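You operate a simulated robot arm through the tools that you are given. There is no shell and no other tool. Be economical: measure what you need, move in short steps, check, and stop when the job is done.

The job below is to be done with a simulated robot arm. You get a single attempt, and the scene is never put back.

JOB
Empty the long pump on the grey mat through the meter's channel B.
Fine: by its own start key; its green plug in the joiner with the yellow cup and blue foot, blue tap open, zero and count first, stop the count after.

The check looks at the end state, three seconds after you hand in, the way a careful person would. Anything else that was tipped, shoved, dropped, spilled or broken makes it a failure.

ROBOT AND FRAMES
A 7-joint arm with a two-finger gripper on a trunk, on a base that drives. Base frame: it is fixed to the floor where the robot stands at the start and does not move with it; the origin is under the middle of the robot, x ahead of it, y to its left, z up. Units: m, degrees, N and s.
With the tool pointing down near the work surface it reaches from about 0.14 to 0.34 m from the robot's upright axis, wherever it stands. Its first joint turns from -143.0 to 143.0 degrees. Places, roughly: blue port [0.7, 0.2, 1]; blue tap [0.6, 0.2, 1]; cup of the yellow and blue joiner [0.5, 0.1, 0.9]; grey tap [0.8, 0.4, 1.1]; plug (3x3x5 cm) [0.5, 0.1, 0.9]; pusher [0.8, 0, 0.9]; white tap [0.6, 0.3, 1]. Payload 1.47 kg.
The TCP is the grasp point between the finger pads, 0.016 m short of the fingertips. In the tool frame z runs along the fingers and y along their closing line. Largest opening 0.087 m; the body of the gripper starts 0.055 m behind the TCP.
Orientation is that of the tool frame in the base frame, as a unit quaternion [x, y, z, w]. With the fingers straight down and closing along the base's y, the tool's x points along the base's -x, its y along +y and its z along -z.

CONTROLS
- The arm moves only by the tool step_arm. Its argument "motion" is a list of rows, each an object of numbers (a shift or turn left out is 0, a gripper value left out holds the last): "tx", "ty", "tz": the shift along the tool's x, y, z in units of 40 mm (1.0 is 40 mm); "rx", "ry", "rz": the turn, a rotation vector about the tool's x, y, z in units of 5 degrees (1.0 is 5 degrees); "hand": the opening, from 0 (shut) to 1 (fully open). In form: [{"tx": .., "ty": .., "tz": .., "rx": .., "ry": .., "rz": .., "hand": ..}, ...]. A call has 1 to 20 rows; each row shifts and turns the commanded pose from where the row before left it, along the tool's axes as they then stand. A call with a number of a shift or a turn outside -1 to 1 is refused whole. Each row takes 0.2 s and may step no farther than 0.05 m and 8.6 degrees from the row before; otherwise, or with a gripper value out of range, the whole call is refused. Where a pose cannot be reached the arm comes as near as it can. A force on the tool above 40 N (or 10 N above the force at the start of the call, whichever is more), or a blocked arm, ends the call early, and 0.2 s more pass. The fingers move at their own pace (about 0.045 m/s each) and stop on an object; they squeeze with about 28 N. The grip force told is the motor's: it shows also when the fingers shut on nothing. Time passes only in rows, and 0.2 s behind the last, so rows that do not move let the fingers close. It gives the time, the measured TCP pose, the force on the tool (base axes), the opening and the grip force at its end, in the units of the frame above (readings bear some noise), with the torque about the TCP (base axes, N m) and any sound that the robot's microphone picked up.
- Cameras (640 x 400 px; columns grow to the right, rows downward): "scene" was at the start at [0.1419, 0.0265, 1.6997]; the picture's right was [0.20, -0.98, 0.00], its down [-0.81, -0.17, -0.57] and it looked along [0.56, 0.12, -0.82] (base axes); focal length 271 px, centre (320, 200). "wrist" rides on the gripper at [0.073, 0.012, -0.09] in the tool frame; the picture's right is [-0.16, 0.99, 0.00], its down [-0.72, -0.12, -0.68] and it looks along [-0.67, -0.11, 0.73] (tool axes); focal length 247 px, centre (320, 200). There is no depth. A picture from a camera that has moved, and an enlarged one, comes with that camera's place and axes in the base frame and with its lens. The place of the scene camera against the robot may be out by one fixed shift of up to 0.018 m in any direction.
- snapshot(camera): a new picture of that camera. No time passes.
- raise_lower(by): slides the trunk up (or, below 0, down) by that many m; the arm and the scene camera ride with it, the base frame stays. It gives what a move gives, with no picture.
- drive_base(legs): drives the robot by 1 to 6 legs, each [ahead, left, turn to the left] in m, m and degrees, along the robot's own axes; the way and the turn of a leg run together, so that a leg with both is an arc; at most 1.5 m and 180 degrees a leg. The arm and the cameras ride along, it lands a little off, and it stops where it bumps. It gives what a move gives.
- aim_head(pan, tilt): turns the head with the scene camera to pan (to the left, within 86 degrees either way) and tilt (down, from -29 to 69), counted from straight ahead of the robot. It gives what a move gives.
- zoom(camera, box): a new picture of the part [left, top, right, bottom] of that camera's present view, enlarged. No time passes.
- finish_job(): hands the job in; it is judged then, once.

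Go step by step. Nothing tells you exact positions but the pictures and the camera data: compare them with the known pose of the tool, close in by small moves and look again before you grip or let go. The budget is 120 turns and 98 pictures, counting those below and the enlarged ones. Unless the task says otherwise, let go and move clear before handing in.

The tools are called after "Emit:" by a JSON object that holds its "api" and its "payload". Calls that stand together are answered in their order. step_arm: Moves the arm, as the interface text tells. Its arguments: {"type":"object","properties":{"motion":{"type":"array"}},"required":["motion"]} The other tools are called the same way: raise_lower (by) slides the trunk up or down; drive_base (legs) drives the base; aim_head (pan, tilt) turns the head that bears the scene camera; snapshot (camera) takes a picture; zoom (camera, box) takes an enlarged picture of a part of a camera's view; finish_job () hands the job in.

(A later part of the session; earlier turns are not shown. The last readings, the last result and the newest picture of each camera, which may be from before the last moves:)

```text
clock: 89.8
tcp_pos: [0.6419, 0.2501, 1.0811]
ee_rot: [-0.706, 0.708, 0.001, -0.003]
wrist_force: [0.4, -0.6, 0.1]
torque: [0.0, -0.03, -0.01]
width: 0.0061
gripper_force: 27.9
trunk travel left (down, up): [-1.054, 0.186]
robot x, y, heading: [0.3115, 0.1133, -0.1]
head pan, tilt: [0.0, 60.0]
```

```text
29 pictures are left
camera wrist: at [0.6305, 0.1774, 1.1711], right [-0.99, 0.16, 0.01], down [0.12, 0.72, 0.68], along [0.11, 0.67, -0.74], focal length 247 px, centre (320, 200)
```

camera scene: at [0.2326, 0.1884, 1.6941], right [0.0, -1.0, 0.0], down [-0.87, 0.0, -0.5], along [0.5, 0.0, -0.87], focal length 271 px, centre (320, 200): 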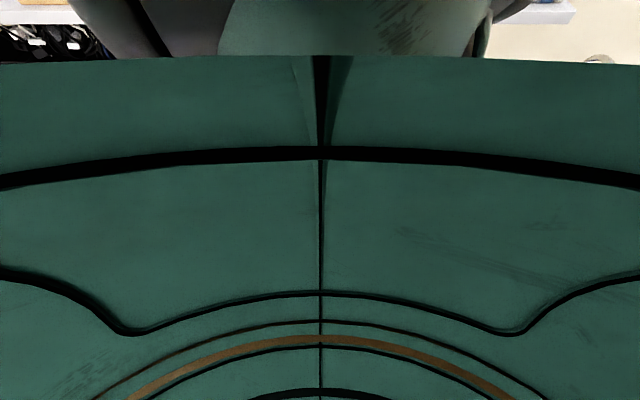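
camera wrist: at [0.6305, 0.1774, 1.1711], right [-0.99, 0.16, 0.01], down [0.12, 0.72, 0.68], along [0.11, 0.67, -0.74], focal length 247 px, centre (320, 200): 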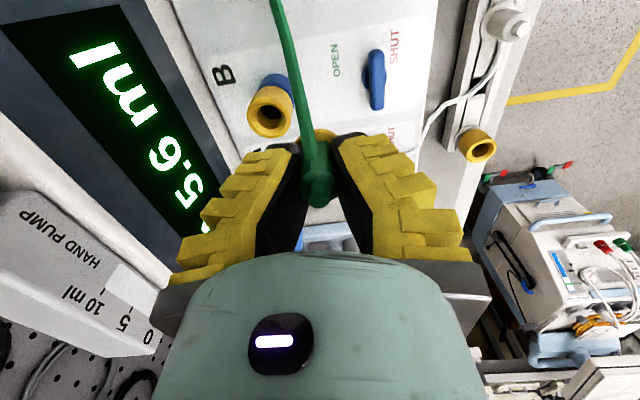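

The plug is in hand and the yellow cup is in view next to it. One enlarged look to pin the cup down.

Emit:
{"api": "zoom", "payload": {"camera": "wrist", "box": [220, 50, 380, 220]}}

```text
2.35 times, centred on (300, 135) of wrist
camera zoom: at [0.6305, 0.1774, 1.1711], right [-0.99, 0.16, 0.01], down [0.12, 0.72, 0.68], along [0.11, 0.67, -0.74], focal length 581 px, centre (367, 353)
```

zoom: 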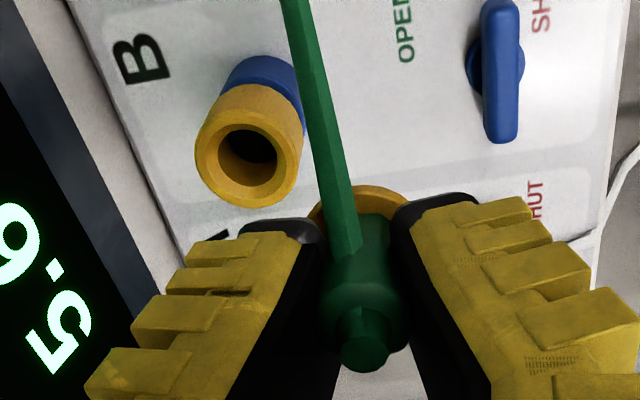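

Cup rim ≈ (0.674, 0.2455, 1.007); the plug's axis sits ~4 mm toward −y of the TCP. I drive the last 3 cm forward and look.

Emit:
{"api": "drive_base", "payload": {"legs": [[0.032, 0, 0]]}}

Emit:
{"api": "zoom", "payload": {"camera": "wrist", "box": [240, 60, 400, 230]}}

```text
clock: 90.6
tcp_pos: [0.6735, 0.2493, 1.0805]
ee_rot: [-0.706, 0.708, 0.001, -0.003]
wrist_force: [0.1, 0.4, -0.3]
torque: [0.0, 0.03, -0.01]
width: 0.0058
gripper_force: 28.0
trunk travel left (down, up): [-1.054, 0.186]
robot x, y, heading: [0.3411, 0.1126, -0.1]
head pan, tilt: [0.0, 60.0]
```

```text
2.35 times, centred on (320, 145) of wrist
camera zoom: at [0.6624, 0.1774, 1.1711], right [-0.99, 0.16, 0.01], down [0.12, 0.73, 0.68], along [0.11, 0.67, -0.74], focal length 581 px, centre (320, 329)
```

zoom: 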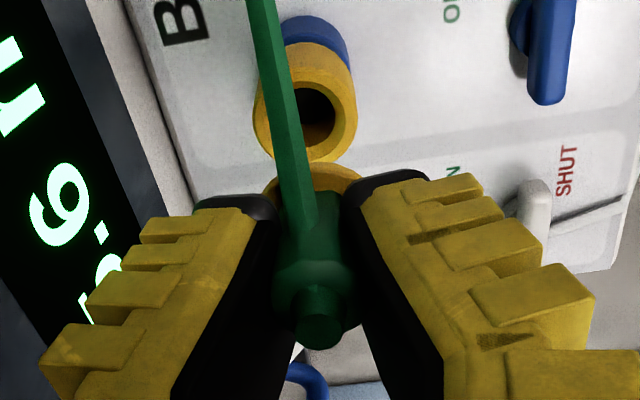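

Cup at ≈ (0.676, 0.245). I shift 2 mm in x and lower 2.4 cm to bring the peg just above the rim.

Emit:
{"api": "step_arm", "payload": {"motion": [{"ty": -0.06, "tz": 0.3}, {"tz": 0.3}]}}

Emit:
{"api": "zoom", "payload": {"camera": "wrist", "box": [260, 60, 380, 180]}}

```text
clock: 91.2
tcp_pos: [0.6773, 0.2495, 1.0566]
ee_rot: [-0.705, 0.709, 0.001, -0.002]
wrist_force: [0.5, 0.0, -0.1]
torque: [0.03, -0.02, 0.0]
width: 0.0062
gripper_force: 28.3
trunk travel left (down, up): [-1.054, 0.186]
robot x, y, heading: [0.3459, 0.1132, 0.1]
head pan, tilt: [0.0, 60.0]
```

```text
3.33 times, centred on (320, 120) of wrist
camera zoom: at [0.665, 0.1783, 1.1472], right [-0.99, 0.16, 0.0], down [0.12, 0.72, 0.68], along [0.11, 0.67, -0.73], focal length 823 px, centre (320, 467)
```

zoom: 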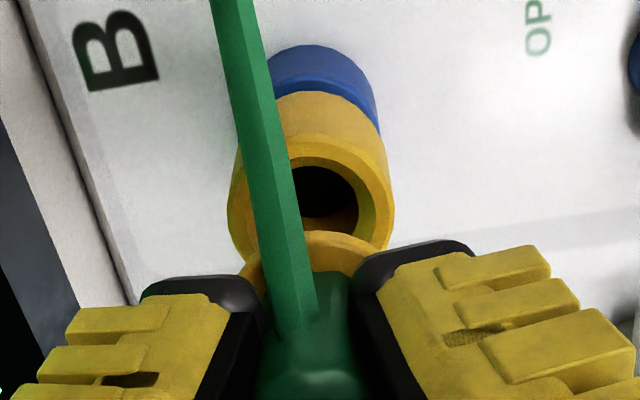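

Columns match (x aligned). I shift ~2 mm toward −y and lower 1 cm, feeling for contact.

Emit:
{"api": "step_arm", "payload": {"motion": [{"tx": 0.05, "tz": 0.12}, {"tz": 0.13}]}}

Emit:
{"api": "zoom", "payload": {"camera": "wrist", "box": [270, 80, 370, 165]}}

```text
clock: 91.8
tcp_pos: [0.6755, 0.2474, 1.0453]
ee_rot: [-0.706, 0.708, 0.0, -0.003]
wrist_force: [0.2, 1.0, -0.4]
torque: [-0.02, 0.01, -0.01]
width: 0.006
gripper_force: 27.6
trunk travel left (down, up): [-1.054, 0.186]
robot x, y, heading: [0.3505, 0.1121, 0.0]
head pan, tilt: [0.0, 60.0]
```

```text
4.71 times, centred on (320, 122) of wrist
camera zoom: at [0.6646, 0.1753, 1.1371], right [-0.99, 0.16, 0.01], down [0.12, 0.73, 0.68], along [0.11, 0.67, -0.74], focal length 1162 px, centre (320, 565)
```

zoom: 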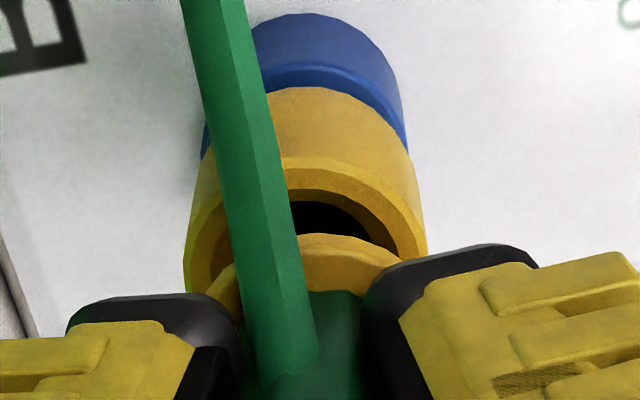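

Cross-checking lateral measurements only: cup axis is (0.678, 0.2485) with rim ≈ 0.990, so I undo part of the shift (x +2.5 mm, y +3 mm) and lower 1 cm more.

Emit:
{"api": "step_arm", "payload": {"motion": [{"ty": -0.06, "tx": -0.075}, {"tz": 0.12}, {"tz": 0.12}]}}

Emit:
{"api": "zoom", "payload": {"camera": "wrist", "box": [270, 80, 370, 165]}}

```text
clock: 92.6
tcp_pos: [0.6788, 0.2511, 1.037]
ee_rot: [-0.706, 0.708, 0.002, -0.003]
wrist_force: [0.2, 0.0, -0.3]
torque: [0.03, -0.01, 0.01]
width: 0.0062
gripper_force: 28.3
trunk travel left (down, up): [-1.054, 0.186]
robot x, y, heading: [0.342, 0.1119, -0.0]
head pan, tilt: [0.0, 60.0]
```

```text
4.71 times, centred on (320, 122) of wrist
camera zoom: at [0.6678, 0.1786, 1.1275], right [-0.99, 0.16, 0.01], down [0.12, 0.72, 0.68], along [0.11, 0.67, -0.74], focal length 1162 px, centre (320, 565)
```

zoom: 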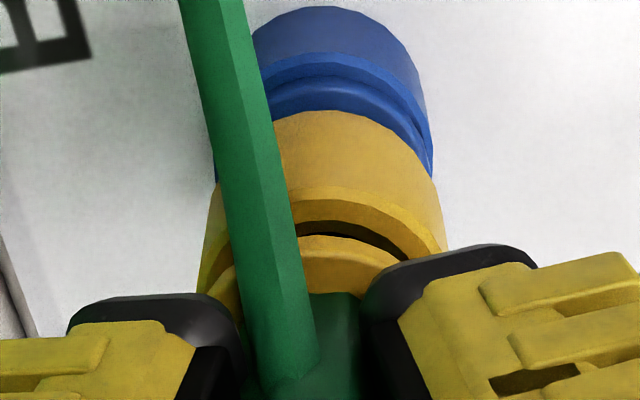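

Peg and hole now line up in both directions. I lower further, watching the force.

Emit:
{"api": "step_arm", "payload": {"motion": [{"tz": 0.1}, {"tz": 0.1}]}}

Emit:
{"api": "zoom", "payload": {"camera": "wrist", "box": [270, 80, 370, 165]}}

```text
clock: 93.2
tcp_pos: [0.6793, 0.251, 1.0307]
ee_rot: [-0.706, 0.708, 0.001, -0.002]
wrist_force: [-1.2, -1.5, 15.1]
torque: [-0.14, 0.01, -0.01]
width: 0.006
gripper_force: 28.0
trunk travel left (down, up): [-1.054, 0.186]
robot x, y, heading: [0.3451, 0.1107, 0.1]
head pan, tilt: [0.0, 60.0]
```

```text
4.71 times, centred on (320, 122) of wrist
camera zoom: at [0.6676, 0.1782, 1.1207], right [-0.99, 0.16, 0.0], down [0.12, 0.72, 0.68], along [0.11, 0.67, -0.73], focal length 1162 px, centre (320, 565)
```

zoom: 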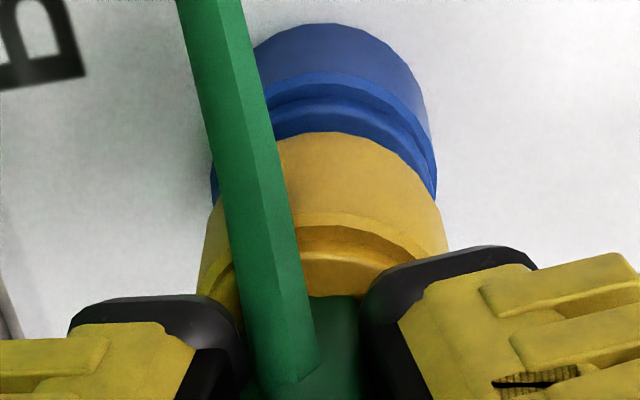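

The plug's yellow nose appears inside the rim with 15 N resistance. I push a little further, straight down.

Emit:
{"api": "step_arm", "payload": {"motion": [{"tz": 0.08}, {"tz": 0.08}, {"tz": 0.08}]}}

Emit:
{"api": "zoom", "payload": {"camera": "wrist", "box": [250, 80, 390, 220]}}

```text
clock: 94.0
tcp_pos: [0.6795, 0.2519, 1.0227]
ee_rot: [-0.706, 0.708, 0.001, -0.001]
wrist_force: [-4.4, -5.7, 39.2]
torque: [-0.18, 0.0, 0.0]
width: 0.0113
gripper_force: 27.9
trunk travel left (down, up): [-1.054, 0.186]
robot x, y, heading: [0.3462, 0.1128, -0.1]
head pan, tilt: [0.0, 60.0]
stopped in row 3: the force on the tool passed its limit at 45 N (the readings are from after the stop); the commanded pose is now the measured one
```

```text
2.86 times, centred on (320, 150) of wrist
camera zoom: at [0.6681, 0.1789, 1.1122], right [-0.99, 0.16, 0.0], down [0.12, 0.72, 0.68], along [0.11, 0.67, -0.73], focal length 706 px, centre (320, 343)
```

zoom: 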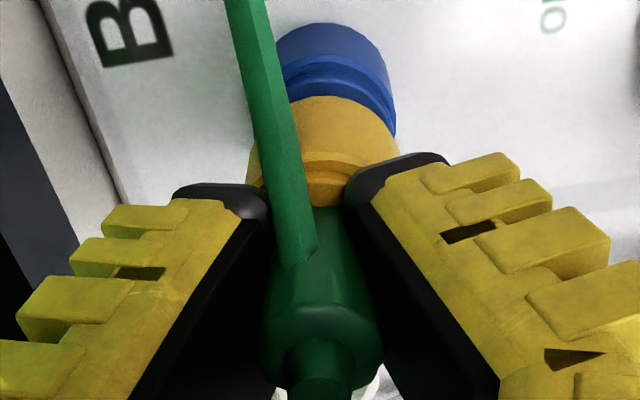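

The fingers slid down on the plug at 45 N. I zoom to see whether the plug is seated in the cup.

Emit:
{"api": "zoom", "payload": {"camera": "wrist", "box": [295, 115, 350, 155]}}

```text
10.00 times, centred on (322, 135) of wrist
camera zoom: at [0.6681, 0.1789, 1.1122], right [-0.99, 0.16, 0.0], down [0.12, 0.72, 0.68], along [0.11, 0.67, -0.73], focal length 2470 px, centre (295, 850)
```

zoom: 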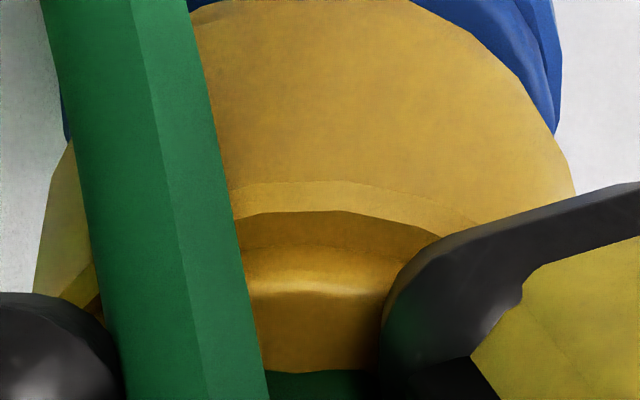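

The plug's flange lies flush on the cup rim with no gap: it is seated. I release and rise straight up, then check.

Emit:
{"api": "step_arm", "payload": {"motion": [{"tz": -0.03, "hand": 0.3}, {"hand": 0.45}, {"hand": 0.6}, {"hand": 0.6}, {"tz": -0.6}, {"tz": -0.8}, {"tz": -0.8}]}}

Emit:
{"api": "snapshot", "payload": {"camera": "wrist"}}

```text
clock: 95.6
tcp_pos: [0.677, 0.2502, 1.1093]
ee_rot: [-0.706, 0.709, 0.001, -0.003]
wrist_force: [-0.6, -0.2, 0.3]
torque: [0.03, -0.02, -0.01]
width: 0.0575
gripper_force: 3.3
trunk travel left (down, up): [-1.054, 0.186]
robot x, y, heading: [0.3434, 0.1142, 0.3]
head pan, tilt: [0.0, 60.0]
```

```text
20 pictures are left
camera wrist: at [0.6666, 0.1778, 1.1998], right [-0.99, 0.16, 0.01], down [0.12, 0.72, 0.68], along [0.11, 0.67, -0.74], focal length 247 px, centre (320, 200)
```

wrist: 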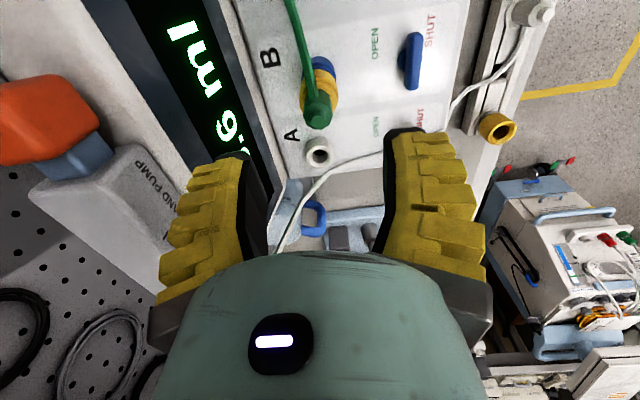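

The plug stands seated in the joiner in port B. Next the blue tap at ≈ (0.597, 0.247): I drive back 8 cm and lower the trunk a little; the fingers already close across the handle bar.

Emit:
{"api": "drive_base", "payload": {"legs": [[-0.08, 0, 0]]}}

Emit:
{"api": "raise_lower", "payload": {"by": -0.07}}

Emit:
{"api": "snapshot", "payload": {"camera": "wrist"}}

```text
clock: 96.7
tcp_pos: [0.5975, 0.251, 1.1086]
ee_rot: [-0.705, 0.709, 0.001, -0.003]
wrist_force: [0.3, -0.1, 0.5]
torque: [0.01, 0.0, 0.04]
width: 0.0573
gripper_force: 3.7
trunk travel left (down, up): [-1.054, 0.186]
robot x, y, heading: [0.2641, 0.1112, -0.0]
head pan, tilt: [0.0, 60.0]
```

```text
clock: 97.7
tcp_pos: [0.5983, 0.2507, 1.039]
ee_rot: [-0.705, 0.709, 0.001, -0.003]
wrist_force: [-0.3, -0.8, -0.6]
torque: [-0.05, -0.01, 0.02]
width: 0.0574
gripper_force: 3.3
trunk travel left (down, up): [-0.984, 0.256]
robot x, y, heading: [0.2633, 0.1124, -0.0]
head pan, tilt: [0.0, 60.0]
```

```text
19 pictures are left
camera wrist: at [0.5865, 0.1778, 1.1294], right [-0.99, 0.16, 0.01], down [0.12, 0.72, 0.68], along [0.11, 0.67, -0.73], focal length 247 px, centre (320, 200)
```

wrist: 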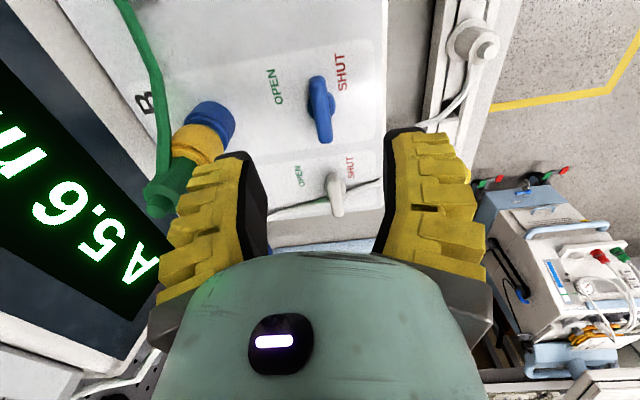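

Aligned on the handle. I descend to z≈0.975 and close on the bar.

Emit:
{"api": "step_arm", "payload": {"motion": [{"tz": 0.5, "tx": 0.08, "hand": 0.45}, {"tz": 0.5}, {"tz": 0.4}, {"tz": 0.2}, {"hand": 0}, {"hand": 0}, {"hand": 0}, {"hand": 0}]}}

Emit:
{"api": "snapshot", "payload": {"camera": "wrist"}}

```text
clock: 99.5
tcp_pos: [0.5955, 0.246, 0.9745]
ee_rot: [-0.705, 0.709, 0.003, -0.004]
wrist_force: [-9.7, -2.2, 13.4]
torque: [-0.13, 0.05, 0.03]
width: 0.008
gripper_force: 30.2
trunk travel left (down, up): [-0.984, 0.256]
robot x, y, heading: [0.2653, 0.1128, -0.1]
head pan, tilt: [0.0, 60.0]
```

```text
18 pictures are left
camera wrist: at [0.5848, 0.1737, 1.0653], right [-0.99, 0.16, 0.01], down [0.13, 0.72, 0.68], along [0.1, 0.67, -0.74], focal length 247 px, centre (320, 200)
```

wrist: 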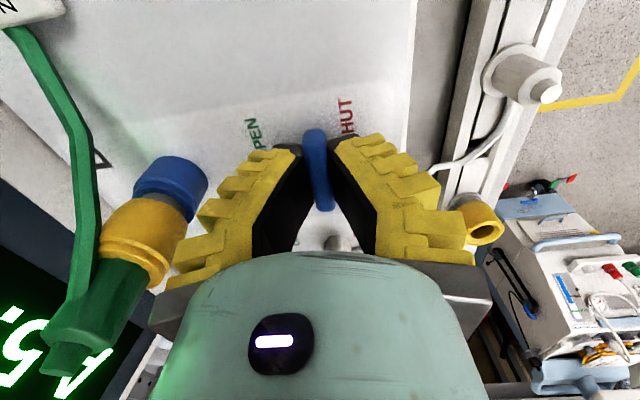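

The bar is held. I test the turning direction with 10° counter-clockwise (toward OPEN from the label side).

Emit:
{"api": "step_arm", "payload": {"motion": [{"rz": -1}, {"rz": -1}]}}

```text
clock: 100.1
tcp_pos: [0.5958, 0.2458, 0.9746]
ee_rot: [0.765, -0.644, -0.003, 0.004]
wrist_force: [-9.5, -1.9, 12.6]
torque: [-0.47, 0.02, -0.02]
width: 0.0077
gripper_force: 29.8
trunk travel left (down, up): [-0.984, 0.256]
robot x, y, heading: [0.2706, 0.1134, -0.0]
head pan, tilt: [0.0, 60.0]
```

It turns freely counter-clockwise. I continue as far as the wrist allows.

Emit:
{"api": "step_arm", "payload": {"motion": [{"rz": -1}, {"rz": -1}, {"rz": -1}, {"rz": -1}]}}

Emit:
{"api": "snapshot", "payload": {"camera": "wrist"}}

```text
clock: 101.1
tcp_pos: [0.5955, 0.2456, 0.9751]
ee_rot: [0.866, -0.5, -0.003, 0.003]
wrist_force: [-10.4, -3.9, 14.4]
torque: [-0.2, 0.0, 0.01]
width: 0.0086
gripper_force: 29.8
trunk travel left (down, up): [-0.984, 0.256]
robot x, y, heading: [0.2643, 0.1167, 0.0]
head pan, tilt: [0.0, 60.0]
```

```text
17 pictures are left
camera wrist: at [0.6232, 0.1777, 1.0644], right [-0.94, -0.35, 0.01], down [-0.25, 0.69, 0.68], along [-0.25, 0.63, -0.73], focal length 247 px, centre (320, 200)
```

wrist: 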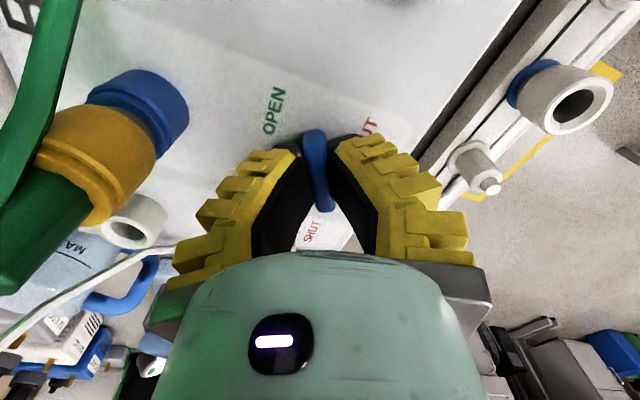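

The bar has turned 30° toward OPEN. I carry on.

Emit:
{"api": "step_arm", "payload": {"motion": [{"rz": -1}, {"rz": -1}, {"rz": -1}, {"rz": -1}]}}

```text
clock: 102.1
tcp_pos: [0.5951, 0.2471, 0.9756]
ee_rot: [0.939, -0.344, -0.004, 0.003]
wrist_force: [-9.0, -4.1, 12.6]
torque: [-0.11, 0.04, 0.02]
width: 0.0073
gripper_force: 29.9
trunk travel left (down, up): [-0.984, 0.256]
robot x, y, heading: [0.2639, 0.1146, 0.1]
head pan, tilt: [0.0, 60.0]
```

50° so far and no limit. I continue to 90° in two parts.

Emit:
{"api": "step_arm", "payload": {"motion": [{"rz": -1}, {"rz": -1}, {"rz": -1}, {"rz": -1}, {"rz": -1}]}}

```text
clock: 103.3
tcp_pos: [0.5967, 0.2471, 0.9752]
ee_rot: [0.991, -0.132, -0.004, 0.001]
wrist_force: [-7.9, -4.4, 11.3]
torque: [-0.09, 0.02, -1.23]
width: 0.0175
gripper_force: 30.2
trunk travel left (down, up): [-0.984, 0.256]
robot x, y, heading: [0.2675, 0.1099, -0.2]
head pan, tilt: [0.0, 60.0]
```

Torque rose and the fingers were spread: the handle is at its stop. I back off 15° and look.

Emit:
{"api": "step_arm", "payload": {"motion": [{"rz": 1}, {"rz": 1}]}}

Emit:
{"api": "snapshot", "payload": {"camera": "wrist"}}

```text
clock: 103.9
tcp_pos: [0.5974, 0.2453, 0.9743]
ee_rot: [0.976, -0.219, -0.003, 0.003]
wrist_force: [-2.4, -3.8, 1.4]
torque: [0.06, 0.12, -0.52]
width: 0.0093
gripper_force: 30.1
trunk travel left (down, up): [-0.984, 0.256]
robot x, y, heading: [0.2641, 0.1157, -0.0]
head pan, tilt: [0.0, 60.0]
```

```text
16 pictures are left
camera wrist: at [0.6591, 0.2045, 1.0644], right [-0.56, -0.83, 0.01], down [-0.6, 0.42, 0.68], along [-0.57, 0.38, -0.73], focal length 247 px, centre (320, 200)
```

wrist: 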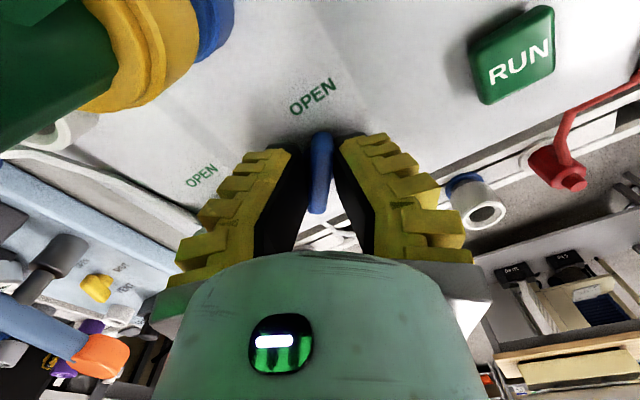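

The bar now points at OPEN, at its stop. I release, rise, and turn the hand back toward default yaw.

Emit:
{"api": "step_arm", "payload": {"motion": [{"hand": 0.35}, {"hand": 0.4}, {"hand": 0.4}, {"tz": -0.7}, {"tz": -0.7}, {"rz": 1}, {"rz": 1}, {"rz": 1}, {"rz": 1}, {"rz": 1}, {"rz": 1}, {"rz": 1}, {"rz": 1}, {"rz": 1}, {"rz": 1}, {"rz": 1}, {"rz": 1}, {"rz": 1}]}}

Emit:
{"api": "step_arm", "payload": {"motion": [{"tz": -0.6, "hand": 0}, {"rz": 1}, {"rz": 1}, {"rz": 1}, {"rz": 1}, {"rz": 1}, {"rz": 1}, {"rz": 1}, {"rz": 1}, {"rz": 1}, {"rz": 1}, {"rz": 1}, {"rz": 1}, {"rz": 1}, {"rz": 1}, {"rz": 1}, {"rz": 1}, {"rz": 1}, {"rz": 1}]}}

Emit:
{"api": "snapshot", "payload": {"camera": "wrist"}}

```text
clock: 107.7
tcp_pos: [0.5979, 0.2468, 1.0292]
ee_rot: [-0.706, 0.709, 0.001, -0.003]
wrist_force: [-0.3, -0.2, -0.3]
torque: [0.02, -0.04, 0.0]
width: 0.0407
gripper_force: 4.6
trunk travel left (down, up): [-0.984, 0.256]
robot x, y, heading: [0.2622, 0.1144, 0.3]
head pan, tilt: [0.0, 60.0]
```

```text
clock: 111.7
tcp_pos: [0.5972, 0.2456, 1.0545]
ee_rot: [0.003, 1.0, -0.001, -0.004]
wrist_force: [0.0, 0.9, 1.0]
torque: [-0.01, -0.04, 0.02]
width: 0.0001
gripper_force: 27.8
trunk travel left (down, up): [-0.984, 0.256]
robot x, y, heading: [0.2656, 0.112, 0.1]
head pan, tilt: [0.0, 60.0]
```

```text
15 pictures are left
camera wrist: at [0.5254, 0.2594, 1.145], right [0.16, 0.99, 0.0], down [0.73, -0.12, 0.68], along [0.67, -0.11, -0.74], focal length 247 px, centre (320, 200)
```

wrist: 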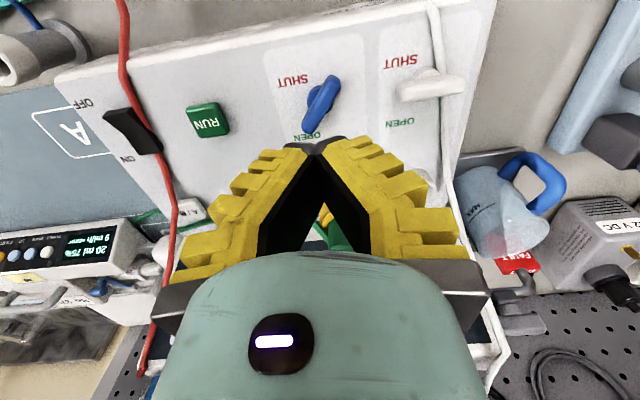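

Tap now visibly at OPEN. RUN ≈ (0.595, 0.160), A/B ≈ (0.686, 0.097). I drive sideways and forward to get a clear look at the A/B and ZERO keys.

Emit:
{"api": "drive_base", "payload": {"legs": [[0, -0.205, 0], [0.085, 0, 0]]}}

Emit:
{"api": "snapshot", "payload": {"camera": "wrist"}}

```text
clock: 114.0
tcp_pos: [0.6838, 0.0381, 1.0545]
ee_rot: [0.004, 1.0, -0.001, -0.003]
wrist_force: [0.2, -0.7, 0.3]
torque: [0.01, -0.03, -0.04]
width: 0.0
gripper_force: 28.3
trunk travel left (down, up): [-0.984, 0.256]
robot x, y, heading: [0.3481, -0.0938, -0.2]
head pan, tilt: [0.0, 60.0]
```

```text
14 pictures are left
camera wrist: at [0.6115, 0.0513, 1.145], right [0.17, 0.99, 0.0], down [0.73, -0.12, 0.68], along [0.67, -0.11, -0.74], focal length 247 px, centre (320, 200)
```

wrist: 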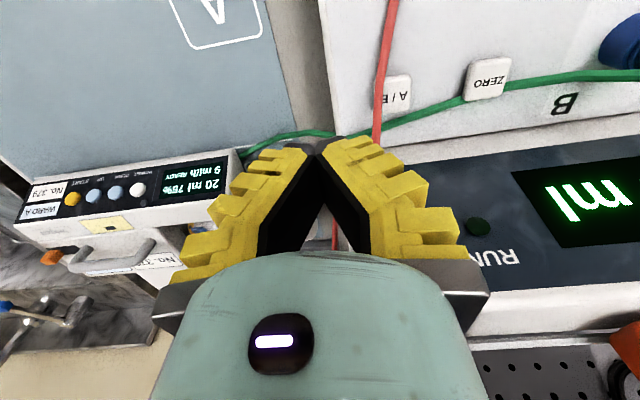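

A/B ≈ (0.683, 0.094) and ZERO ≈ (0.685, 0.156). I slide the base 6 cm left to get over A/B.

Emit:
{"api": "drive_base", "payload": {"legs": [[0, 0.06, 0.2]]}}

```text
clock: 115.0
tcp_pos: [0.6827, 0.0982, 1.0538]
ee_rot: [0.003, 1.0, -0.001, -0.004]
wrist_force: [-0.1, 0.3, 0.0]
torque: [0.02, -0.01, -0.03]
width: 0.0
gripper_force: 28.4
trunk travel left (down, up): [-0.984, 0.256]
robot x, y, heading: [0.3502, -0.0356, 0.0]
head pan, tilt: [0.0, 60.0]
```

Over the key. I go down to just above it and then press gently.

Emit:
{"api": "step_arm", "payload": {"motion": [{"tx": 0.12, "tz": 0.6}, {"tz": 0.6}, {"tz": 0.5}, {"tz": 0.1}, {"tz": 0.1}]}}

```text
clock: 116.2
tcp_pos: [0.6788, 0.0986, 0.9782]
ee_rot: [0.004, 1.0, 0.0, -0.004]
wrist_force: [-0.1, -0.7, 0.0]
torque: [0.01, 0.02, 0.0]
width: 0.0004
gripper_force: 28.5
trunk travel left (down, up): [-0.984, 0.256]
robot x, y, heading: [0.3505, -0.0323, -0.1]
head pan, tilt: [0.0, 60.0]
```

Emit:
{"api": "step_arm", "payload": {"motion": [{"tz": 0.08}, {"tz": 0.08}]}}

```text
clock: 116.8
tcp_pos: [0.6784, 0.0993, 0.9722]
ee_rot: [0.003, 1.0, -0.001, -0.003]
wrist_force: [-0.1, -0.1, 2.1]
torque: [-0.03, -0.02, 0.01]
width: 0.0058
gripper_force: 28.3
trunk travel left (down, up): [-0.984, 0.256]
robot x, y, heading: [0.348, -0.034, 0.2]
head pan, tilt: [0.0, 60.0]
heard: click
```

A click was heard. I lift and read the display.

Emit:
{"api": "step_arm", "payload": {"motion": [{"tz": -0.5}, {"tz": -0.8}]}}

Emit:
{"api": "snapshot", "payload": {"camera": "wrist"}}

```text
clock: 117.4
tcp_pos: [0.6785, 0.0981, 1.0255]
ee_rot: [0.004, 1.0, -0.002, -0.003]
wrist_force: [0.2, 0.7, 0.1]
torque: [0.03, 0.01, 0.02]
width: 0.0
gripper_force: 27.9
trunk travel left (down, up): [-0.984, 0.256]
robot x, y, heading: [0.3533, -0.035, -0.0]
head pan, tilt: [0.0, 60.0]
```

```text
13 pictures are left
camera wrist: at [0.6068, 0.11, 1.1163], right [0.16, 0.99, 0.0], down [0.73, -0.12, 0.68], along [0.67, -0.11, -0.74], focal length 247 px, centre (320, 200)
```

wrist: 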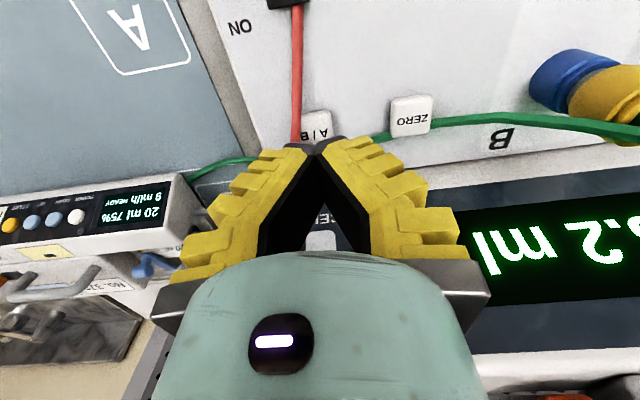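

The reading changed (now x.2 ml: channel B). I go over to ZERO, 5.7 cm to the left.

Emit:
{"api": "drive_base", "payload": {"legs": [[0, 0.057, 0]]}}

Emit:
{"api": "step_arm", "payload": {"motion": [{"tz": 0.6}, {"tz": 0.55}, {"tz": 0.08}, {"tz": 0.08}]}}

```text
clock: 118.4
tcp_pos: [0.6795, 0.1533, 1.025]
ee_rot: [0.003, 1.0, -0.001, -0.003]
wrist_force: [0.3, -0.7, 1.2]
torque: [0.0, -0.02, 0.01]
width: 0.0001
gripper_force: 28.2
trunk travel left (down, up): [-0.984, 0.256]
robot x, y, heading: [0.351, 0.0228, 0.0]
head pan, tilt: [0.0, 60.0]
```

```text
clock: 119.4
tcp_pos: [0.679, 0.1536, 0.9728]
ee_rot: [0.003, 1.0, -0.001, -0.004]
wrist_force: [0.3, 0.0, 1.7]
torque: [0.0, -0.02, 0.02]
width: 0.006
gripper_force: 28.2
trunk travel left (down, up): [-0.984, 0.256]
robot x, y, heading: [0.3503, 0.0234, -0.2]
head pan, tilt: [0.0, 60.0]
heard: click
```

Clicked. I lift, move back 8.3 cm to RUN and read the display on the way.

Emit:
{"api": "step_arm", "payload": {"motion": [{"tz": -0.6}, {"tz": -0.7}]}}

Emit:
{"api": "drive_base", "payload": {"legs": [[-0.084, 0.005, 0]]}}

Emit:
{"api": "snapshot", "payload": {"camera": "wrist"}}

```text
clock: 120.0
tcp_pos: [0.6781, 0.1556, 1.0263]
ee_rot: [0.004, 1.0, -0.002, -0.004]
wrist_force: [-0.2, 1.0, -0.3]
torque: [0.02, 0.01, 0.03]
width: 0.0002
gripper_force: 28.0
trunk travel left (down, up): [-0.984, 0.256]
robot x, y, heading: [0.3516, 0.0212, -0.3]
head pan, tilt: [0.0, 60.0]
```

```text
clock: 121.0
tcp_pos: [0.5951, 0.1598, 1.0268]
ee_rot: [0.003, 1.0, -0.001, -0.003]
wrist_force: [-0.3, -0.5, -0.2]
torque: [-0.02, -0.01, -0.02]
width: 0.0
gripper_force: 28.3
trunk travel left (down, up): [-0.984, 0.256]
robot x, y, heading: [0.2673, 0.0267, -0.2]
head pan, tilt: [0.0, 60.0]
```

```text
12 pictures are left
camera wrist: at [0.523, 0.1728, 1.1162], right [0.17, 0.99, 0.0], down [0.73, -0.12, 0.68], along [0.67, -0.11, -0.74], focal length 247 px, centre (320, 200)
```

wrist: 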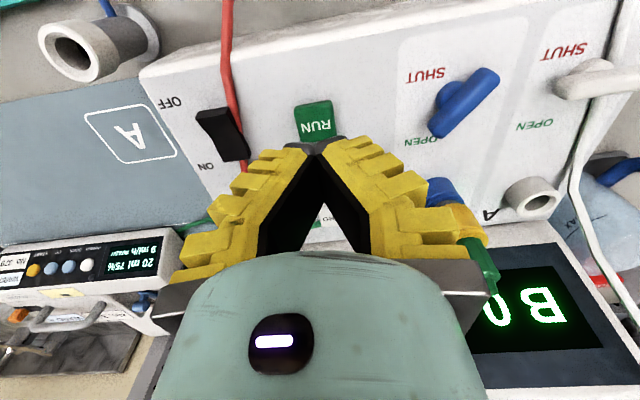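

Display reads "B 0…". RUN is right below; I press it.

Emit:
{"api": "step_arm", "payload": {"motion": [{"tz": 0.6, "tx": 0.05}, {"tz": 0.55}, {"tz": 0.1}, {"tz": 0.08}]}}

```text
clock: 122.0
tcp_pos: [0.5929, 0.1604, 0.9732]
ee_rot: [0.003, 1.0, 0.0, -0.003]
wrist_force: [0.5, 0.2, 1.5]
torque: [0.02, -0.01, -0.01]
width: 0.006
gripper_force: 28.2
trunk travel left (down, up): [-0.984, 0.256]
robot x, y, heading: [0.2693, 0.0281, -0.0]
head pan, tilt: [0.0, 60.0]
heard: click
```

Clicked. Now the pump's START key, near (0.76, −0.28, 0.92). I lift and drive right to view it.

Emit:
{"api": "step_arm", "payload": {"motion": [{"tz": -0.8}, {"tz": -0.9}]}}

Emit:
{"api": "drive_base", "payload": {"legs": [[0, -0.31, 0]]}}

Emit:
{"api": "snapshot", "payload": {"camera": "wrist"}}

```text
clock: 122.6
tcp_pos: [0.5946, 0.1603, 1.041]
ee_rot: [0.004, 1.0, -0.001, -0.004]
wrist_force: [-0.5, -0.4, 0.6]
torque: [0.04, -0.03, 0.04]
width: 0.0001
gripper_force: 28.7
trunk travel left (down, up): [-0.984, 0.256]
robot x, y, heading: [0.2699, 0.0218, -0.2]
head pan, tilt: [0.0, 60.0]
```

```text
clock: 124.8
tcp_pos: [0.5928, -0.1537, 1.0401]
ee_rot: [0.002, 1.0, -0.001, -0.003]
wrist_force: [0.0, -0.7, -0.2]
torque: [0.02, 0.01, 0.0]
width: 0.0
gripper_force: 27.9
trunk travel left (down, up): [-0.984, 0.256]
robot x, y, heading: [0.2687, -0.2881, 0.0]
head pan, tilt: [0.0, 60.0]
```

```text
11 pictures are left
camera wrist: at [0.5219, -0.1412, 1.1306], right [0.16, 0.99, 0.0], down [0.73, -0.12, 0.68], along [0.67, -0.11, -0.74], focal length 247 px, centre (320, 200)
```

wrist: 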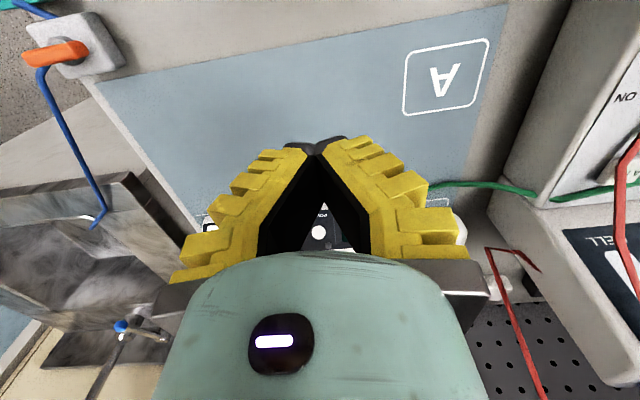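

POWER ≈ (0.753, −0.182, 0.932); START three keys further at ≈ (0.755, −0.269, 0.93). I move forward 7 cm to see the key panel directly.

Emit:
{"api": "drive_base", "payload": {"legs": [[0.07, 0, 0]]}}

Emit:
{"api": "snapshot", "payload": {"camera": "wrist"}}

```text
clock: 125.8
tcp_pos: [0.6628, -0.1529, 1.0404]
ee_rot: [0.003, 1.0, -0.001, -0.004]
wrist_force: [-1.0, 0.0, 0.2]
torque: [0.05, 0.01, 0.0]
width: 0.0002
gripper_force: 27.4
trunk travel left (down, up): [-0.984, 0.256]
robot x, y, heading: [0.3347, -0.2869, 0.3]
head pan, tilt: [0.0, 60.0]
```

```text
10 pictures are left
camera wrist: at [0.591, -0.1411, 1.1306], right [0.16, 0.99, 0.0], down [0.73, -0.12, 0.68], along [0.67, -0.11, -0.74], focal length 247 px, centre (320, 200)
```

wrist: 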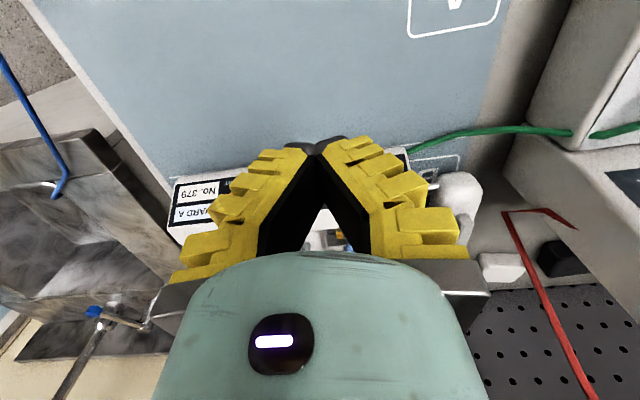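

The pump's front face is nearly vertical facing me, so I'll press START forward with tilted, closed fingertips. First slide right over to y≈−0.27 and tilt the hand 30°.

Emit:
{"api": "drive_base", "payload": {"legs": [[-0.03, 0, 0], [0, -0.115, 0]]}}

Emit:
{"api": "step_arm", "payload": {"motion": [{"ry": -1}, {"ry": -1}, {"ry": -1}, {"ry": -1}, {"ry": -1}, {"ry": -1}]}}

Emit:
{"api": "snapshot", "payload": {"camera": "wrist"}}

```text
clock: 127.4
tcp_pos: [0.633, -0.2666, 1.0392]
ee_rot: [0.002, 1.0, 0.0, -0.003]
wrist_force: [-0.4, 0.7, 0.8]
torque: [0.0, -0.02, 0.01]
width: 0.0004
gripper_force: 27.8
trunk travel left (down, up): [-0.984, 0.256]
robot x, y, heading: [0.3039, -0.3998, 0.1]
head pan, tilt: [0.0, 60.0]
```

```text
clock: 128.8
tcp_pos: [0.6896, -0.2099, 1.0726]
ee_rot: [-0.139, 0.928, 0.046, 0.344]
wrist_force: [1.1, -0.5, 0.2]
torque: [0.02, 0.0, -0.04]
width: 0.0001
gripper_force: 27.6
trunk travel left (down, up): [-0.984, 0.256]
robot x, y, heading: [0.3053, -0.3979, -0.1]
head pan, tilt: [0.0, 60.0]
stopped in row 6: the arm was blocked; the commanded pose is now the measured one
```

```text
9 pictures are left
camera wrist: at [0.5775, -0.2312, 1.0931], right [-0.17, 0.98, 0.09], down [0.13, -0.07, 0.99], along [0.98, 0.18, -0.12], focal length 247 px, centre (320, 200)
```

wrist: 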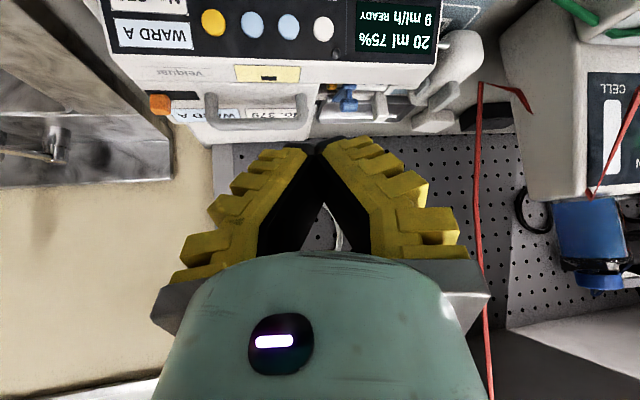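

The tilt pushed the arm to a joint limit, but the view confirms START at ≈ (0.757, −0.268, 0.93) on a near-vertical face. I untilt; a vertical closed hand pushed forward will do.

Emit:
{"api": "step_arm", "payload": {"motion": [{"tx": 0.4, "rx": 0.12, "ry": 0.9, "rz": 0.365}, {"tx": 0.4, "rx": 0.12, "ry": 0.9, "rz": 0.365}, {"tx": 0.4, "rx": 0.12, "ry": 0.9, "rz": 0.365}, {"tx": 0.4, "rx": 0.12, "ry": 0.9, "rz": 0.365}, {"rx": 0.12, "ry": 0.9, "rz": 0.365}, {"rx": 0.12, "ry": 0.9, "rz": 0.365}, {"rx": 0.12, "ry": 0.9, "rz": 0.365}, {"rx": 0.12, "ry": 0.9, "rz": 0.365}, {"rx": 0.12, "ry": 0.9, "rz": 0.365}]}}

```text
clock: 130.8
tcp_pos: [0.6347, -0.2237, 1.0366]
ee_rot: [0.001, 1.0, -0.001, -0.005]
wrist_force: [0.6, -0.5, -1.0]
torque: [0.0, 0.02, 0.06]
width: 0.0002
gripper_force: 27.8
trunk travel left (down, up): [-0.984, 0.256]
robot x, y, heading: [0.3079, -0.4026, -0.2]
head pan, tilt: [0.0, 60.0]
```

Squared up. I shift to y −0.268, lower to z≈0.94, then close in by base.

Emit:
{"api": "step_arm", "payload": {"motion": [{"ty": -0.55}, {"ty": -0.55}, {"tz": 0.8}, {"tz": 0.8}, {"tz": 0.8}]}}

Emit:
{"api": "drive_base", "payload": {"legs": [[0.045, 0, 0]]}}

Emit:
{"api": "snapshot", "payload": {"camera": "wrist"}}

```text
clock: 132.0
tcp_pos: [0.6356, -0.267, 0.9408]
ee_rot: [0.0, 1.0, -0.001, -0.004]
wrist_force: [-0.2, -0.5, 0.0]
torque: [0.01, 0.01, 0.02]
width: 0.0
gripper_force: 28.2
trunk travel left (down, up): [-0.984, 0.256]
robot x, y, heading: [0.3086, -0.3996, -0.1]
head pan, tilt: [0.0, 60.0]
```

```text
clock: 132.9
tcp_pos: [0.6788, -0.2681, 0.9409]
ee_rot: [0.0, 1.0, 0.001, -0.004]
wrist_force: [-0.3, -0.4, -0.1]
torque: [0.01, 0.03, 0.02]
width: 0.0
gripper_force: 27.8
trunk travel left (down, up): [-0.984, 0.256]
robot x, y, heading: [0.3495, -0.4013, -0.0]
head pan, tilt: [0.0, 60.0]
```

```text
8 pictures are left
camera wrist: at [0.6072, -0.2562, 1.0317], right [0.16, 0.99, 0.0], down [0.73, -0.12, 0.67], along [0.67, -0.11, -0.74], focal length 247 px, centre (320, 200)
```

wrist: 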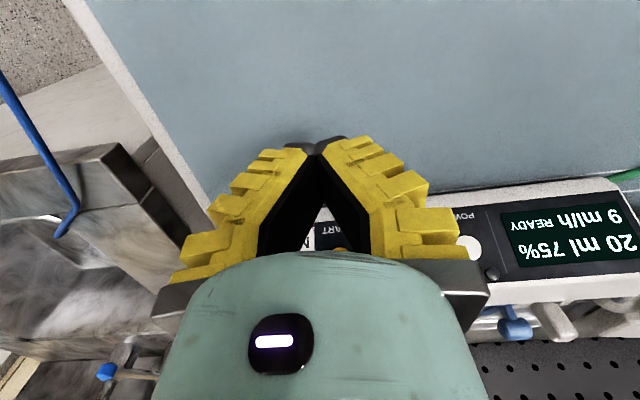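

START's label and key show between the fingers: key at y≈−0.264, z≈0.922. I nudge 4 mm left, 6 mm down and advance.

Emit:
{"api": "step_arm", "payload": {"motion": [{"ty": 0.1, "tz": 0.15, "tx": -0.3}, {"tx": -0.4}, {"tx": -0.3}]}}

```text
clock: 133.7
tcp_pos: [0.7198, -0.2634, 0.9356]
ee_rot: [0.0, 1.0, 0.0, -0.004]
wrist_force: [1.0, -0.4, 0.3]
torque: [0.01, 0.03, 0.0]
width: 0.0001
gripper_force: 27.9
trunk travel left (down, up): [-0.984, 0.256]
robot x, y, heading: [0.3528, -0.4033, 0.1]
head pan, tilt: [0.0, 60.0]
```

Reach is fine. I creep forward until the key clicks.

Emit:
{"api": "step_arm", "payload": {"motion": [{"tx": -0.12}, {"tx": -0.1}, {"tx": -0.1}]}}

```text
clock: 134.5
tcp_pos: [0.7332, -0.2639, 0.9337]
ee_rot: [0.001, 1.0, 0.0, -0.003]
wrist_force: [-0.1, 0.6, 0.0]
torque: [-0.01, -0.02, -0.01]
width: 0.0
gripper_force: 28.0
trunk travel left (down, up): [-0.984, 0.256]
robot x, y, heading: [0.3514, -0.4016, -0.0]
head pan, tilt: [0.0, 60.0]
```

Emit:
{"api": "step_arm", "payload": {"motion": [{"tx": -0.08}, {"tx": -0.08}]}}

```text
clock: 135.1
tcp_pos: [0.7363, -0.2642, 0.9333]
ee_rot: [0.0, 1.0, 0.0, -0.007]
wrist_force: [-7.1, -0.6, 2.3]
torque: [0.0, 0.03, 0.03]
width: 0.0059
gripper_force: 28.0
trunk travel left (down, up): [-0.984, 0.256]
robot x, y, heading: [0.3524, -0.4053, -0.1]
head pan, tilt: [0.0, 60.0]
heard: click, click
```

Two clicks were heard. I back off and read the pump's display.

Emit:
{"api": "step_arm", "payload": {"motion": [{"tx": 0.5}, {"tx": 0.5}]}}

Emit:
{"api": "zoom", "payload": {"camera": "wrist", "box": [440, 150, 640, 300]}}

```text
clock: 135.7
tcp_pos: [0.6977, -0.2638, 0.9345]
ee_rot: [0.0, 1.0, 0.0, -0.004]
wrist_force: [0.8, 0.3, 0.5]
torque: [0.0, 0.02, 0.05]
width: 0.0
gripper_force: 28.4
trunk travel left (down, up): [-0.984, 0.256]
robot x, y, heading: [0.3502, -0.3997, -0.2]
head pan, tilt: [0.0, 60.0]
```

```text
2.67 times, centred on (540, 225) of wrist
camera zoom: at [0.6261, -0.2515, 1.026], right [0.16, 0.99, 0.0], down [0.73, -0.12, 0.68], along [0.67, -0.11, -0.74], focal length 659 px, centre (-267, 133)
```

zoom: 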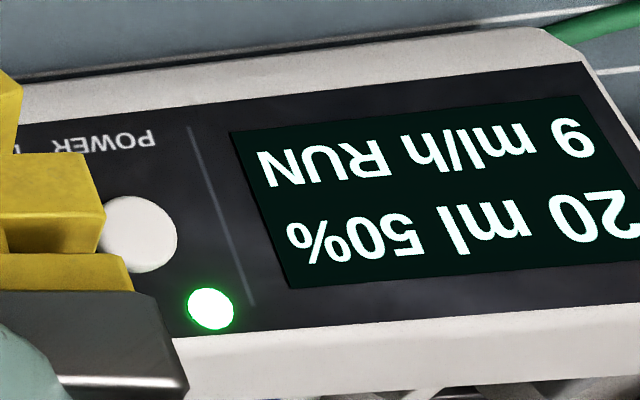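

The pump runs and is already at 50 %, green lamp lit. I lift clear, wait a few seconds, and check that it has emptied.

Emit:
{"api": "step_arm", "payload": {"motion": [{"tx": 0.5}, {"tz": -0.8}, {"tz": -0.8}, {"tz": -0.8}, {}, {}, {}, {}, {}, {}, {}, {}]}}

Emit:
{"api": "drive_base", "payload": {"legs": [[-0.05, 0.1, 0]]}}

Emit:
{"api": "snapshot", "payload": {"camera": "wrist"}}

```text
clock: 138.3
tcp_pos: [0.6786, -0.2643, 1.0305]
ee_rot: [0.0, 1.0, 0.0, -0.005]
wrist_force: [-0.2, 0.8, 0.7]
torque: [0.0, -0.02, -0.02]
width: 0.0
gripper_force: 28.1
trunk travel left (down, up): [-0.984, 0.256]
robot x, y, heading: [0.3522, -0.4018, 0.0]
head pan, tilt: [0.0, 60.0]
```

```text
clock: 139.5
tcp_pos: [0.6283, -0.1666, 1.03]
ee_rot: [0.0, 1.0, 0.001, -0.004]
wrist_force: [-0.5, 0.4, -0.2]
torque: [0.02, 0.02, -0.04]
width: 0.0001
gripper_force: 27.7
trunk travel left (down, up): [-0.984, 0.256]
robot x, y, heading: [0.3005, -0.3039, -0.2]
head pan, tilt: [0.0, 60.0]
```

```text
6 pictures are left
camera wrist: at [0.556, -0.1546, 1.1212], right [0.16, 0.99, 0.0], down [0.73, -0.12, 0.67], along [0.67, -0.11, -0.74], focal length 247 px, centre (320, 200)
```

wrist: 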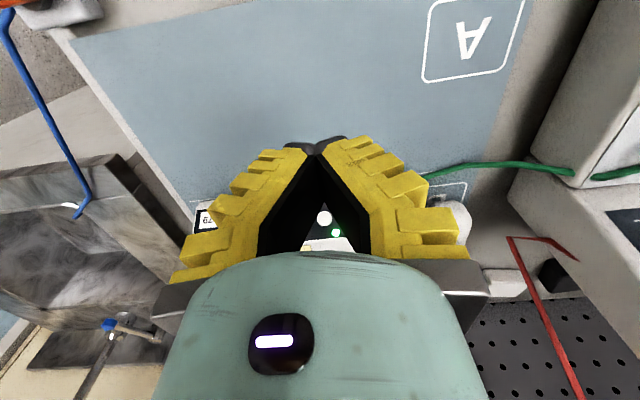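

The screen is hidden from here and the lamp is still lit. I drive left to a place from which both displays can be seen.

Emit:
{"api": "drive_base", "payload": {"legs": [[0, 0.23, 0.2], [0.03, 0, 0]]}}

Emit:
{"api": "snapshot", "payload": {"camera": "wrist"}}

```text
clock: 141.7
tcp_pos: [0.6563, 0.0684, 1.0305]
ee_rot: [-0.003, 1.0, 0.001, -0.005]
wrist_force: [0.9, 0.0, -0.1]
torque: [0.02, -0.04, 0.0]
width: 0.0
gripper_force: 27.5
trunk travel left (down, up): [-0.984, 0.256]
robot x, y, heading: [0.3296, -0.0692, 0.3]
head pan, tilt: [0.0, 60.0]
```

```text
5 pictures are left
camera wrist: at [0.5841, 0.0794, 1.1212], right [0.15, 0.99, 0.0], down [0.73, -0.11, 0.67], along [0.67, -0.1, -0.74], focal length 247 px, centre (320, 200)
```

wrist: 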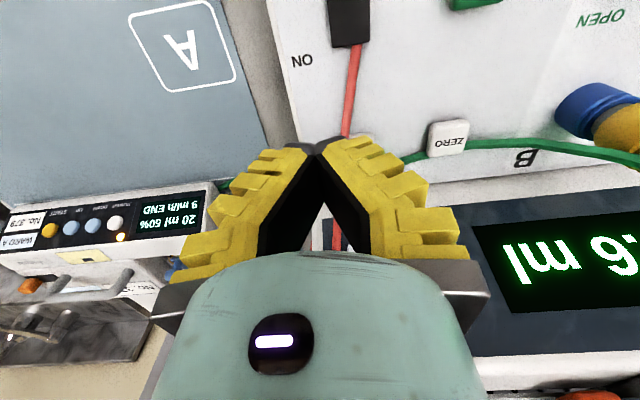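

The pump shows END with an amber lamp. I enlarge its screen to be sure of what it says.

Emit:
{"api": "zoom", "payload": {"camera": "wrist", "box": [0, 180, 220, 320]}}

```text
2.86 times, centred on (110, 250) of wrist
camera zoom: at [0.5841, 0.0794, 1.1212], right [0.15, 0.99, 0.0], down [0.73, -0.11, 0.67], along [0.67, -0.1, -0.74], focal length 706 px, centre (920, 57)
```

zoom: 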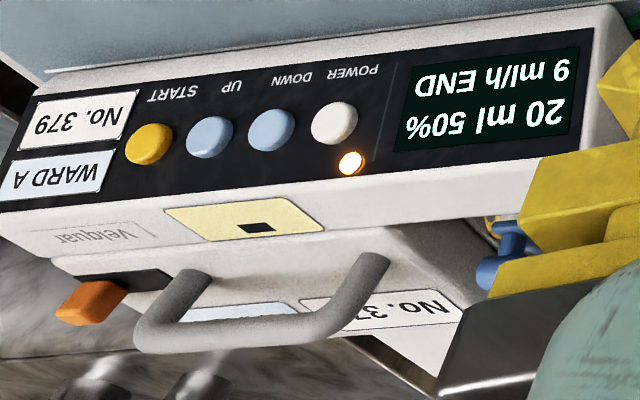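

END: the syringe has run out (the % is the battery). Now I go to RUN and stop the count.

Emit:
{"api": "drive_base", "payload": {"legs": [[-0.062, 0, 0], [0, 0.091, -0.2]]}}

```text
clock: 143.4
tcp_pos: [0.5949, 0.1564, 1.0312]
ee_rot: [0.0, 1.0, 0.001, -0.004]
wrist_force: [0.4, 0.1, 0.1]
torque: [0.02, -0.01, -0.01]
width: 0.0001
gripper_force: 28.0
trunk travel left (down, up): [-0.984, 0.256]
robot x, y, heading: [0.2674, 0.0217, 0.1]
head pan, tilt: [0.0, 60.0]
```

Emit:
{"api": "step_arm", "payload": {"motion": [{"tz": 0.6, "tx": 0.04, "ty": 0.06}, {"tz": 0.6}, {"tz": 0.14}, {"tz": 0.1}]}}

```text
clock: 144.4
tcp_pos: [0.5924, 0.1594, 0.9729]
ee_rot: [-0.001, 1.0, 0.0, -0.004]
wrist_force: [0.7, 0.2, 2.1]
torque: [0.01, 0.02, 0.02]
width: 0.0058
gripper_force: 28.0
trunk travel left (down, up): [-0.984, 0.256]
robot x, y, heading: [0.2657, 0.0209, 0.1]
head pan, tilt: [0.0, 60.0]
heard: click
```

Clicked. I lift and go where the RUN lamp and display are visible for the check.

Emit:
{"api": "step_arm", "payload": {"motion": [{"tz": -0.8}, {"tz": -0.9}, {"tz": -0.3}]}}

Emit:
{"api": "drive_base", "payload": {"legs": [[0, -0.125, 0], [0.085, 0, 0]]}}

Emit:
{"api": "snapshot", "payload": {"camera": "wrist"}}

```text
clock: 145.2
tcp_pos: [0.5943, 0.1583, 1.0538]
ee_rot: [-0.001, 1.0, 0.0, -0.004]
wrist_force: [1.0, -1.0, 0.3]
torque: [0.0, 0.0, 0.01]
width: 0.0
gripper_force: 27.8
trunk travel left (down, up): [-0.984, 0.256]
robot x, y, heading: [0.2705, 0.0232, 0.1]
head pan, tilt: [0.0, 60.0]
```

```text
clock: 147.1
tcp_pos: [0.6774, 0.0321, 1.0524]
ee_rot: [-0.001, 1.0, 0.0, -0.005]
wrist_force: [0.5, -0.7, -0.3]
torque: [0.03, -0.03, -0.01]
width: 0.0
gripper_force: 27.9
trunk travel left (down, up): [-0.984, 0.256]
robot x, y, heading: [0.3547, -0.1057, 0.3]
head pan, tilt: [0.0, 60.0]
```

```text
3 pictures are left
camera wrist: at [0.6052, 0.0449, 1.1437], right [0.16, 0.99, 0.0], down [0.73, -0.11, 0.67], along [0.67, -0.11, -0.74], focal length 247 px, centre (320, 200)
```

wrist: 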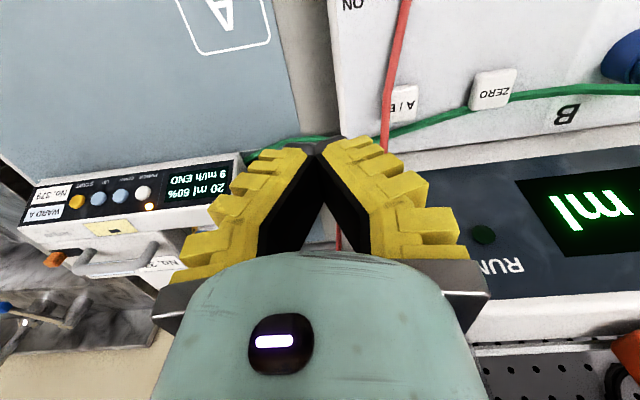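

The RUN lamp is off, so the count has stopped. One more look at the total and at the pump's pusher.

Emit:
{"api": "drive_base", "payload": {"legs": [[-0.03, 0.09, 0]]}}

Emit:
{"api": "snapshot", "payload": {"camera": "wrist"}}

```text
clock: 148.2
tcp_pos: [0.6463, 0.1234, 1.0537]
ee_rot: [-0.002, 1.0, 0.0, -0.003]
wrist_force: [-0.1, 0.3, -0.2]
torque: [0.02, 0.0, -0.06]
width: 0.0001
gripper_force: 28.5
trunk travel left (down, up): [-0.984, 0.256]
robot x, y, heading: [0.3208, -0.0214, 0.2]
head pan, tilt: [0.0, 60.0]
```

```text
2 pictures are left
camera wrist: at [0.5749, 0.1351, 1.1437], right [0.16, 0.99, 0.0], down [0.73, -0.11, 0.67], along [0.67, -0.11, -0.74], focal length 247 px, centre (320, 200)
```

wrist: 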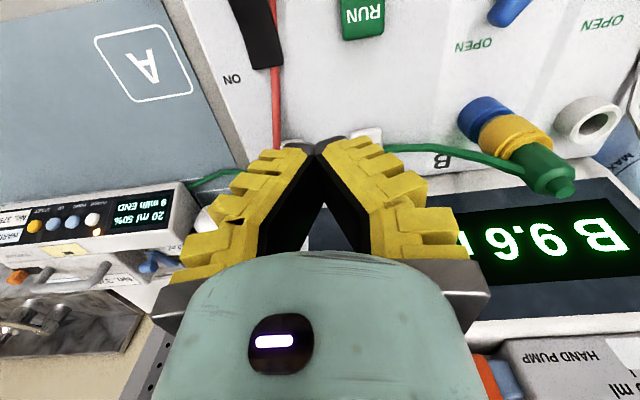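

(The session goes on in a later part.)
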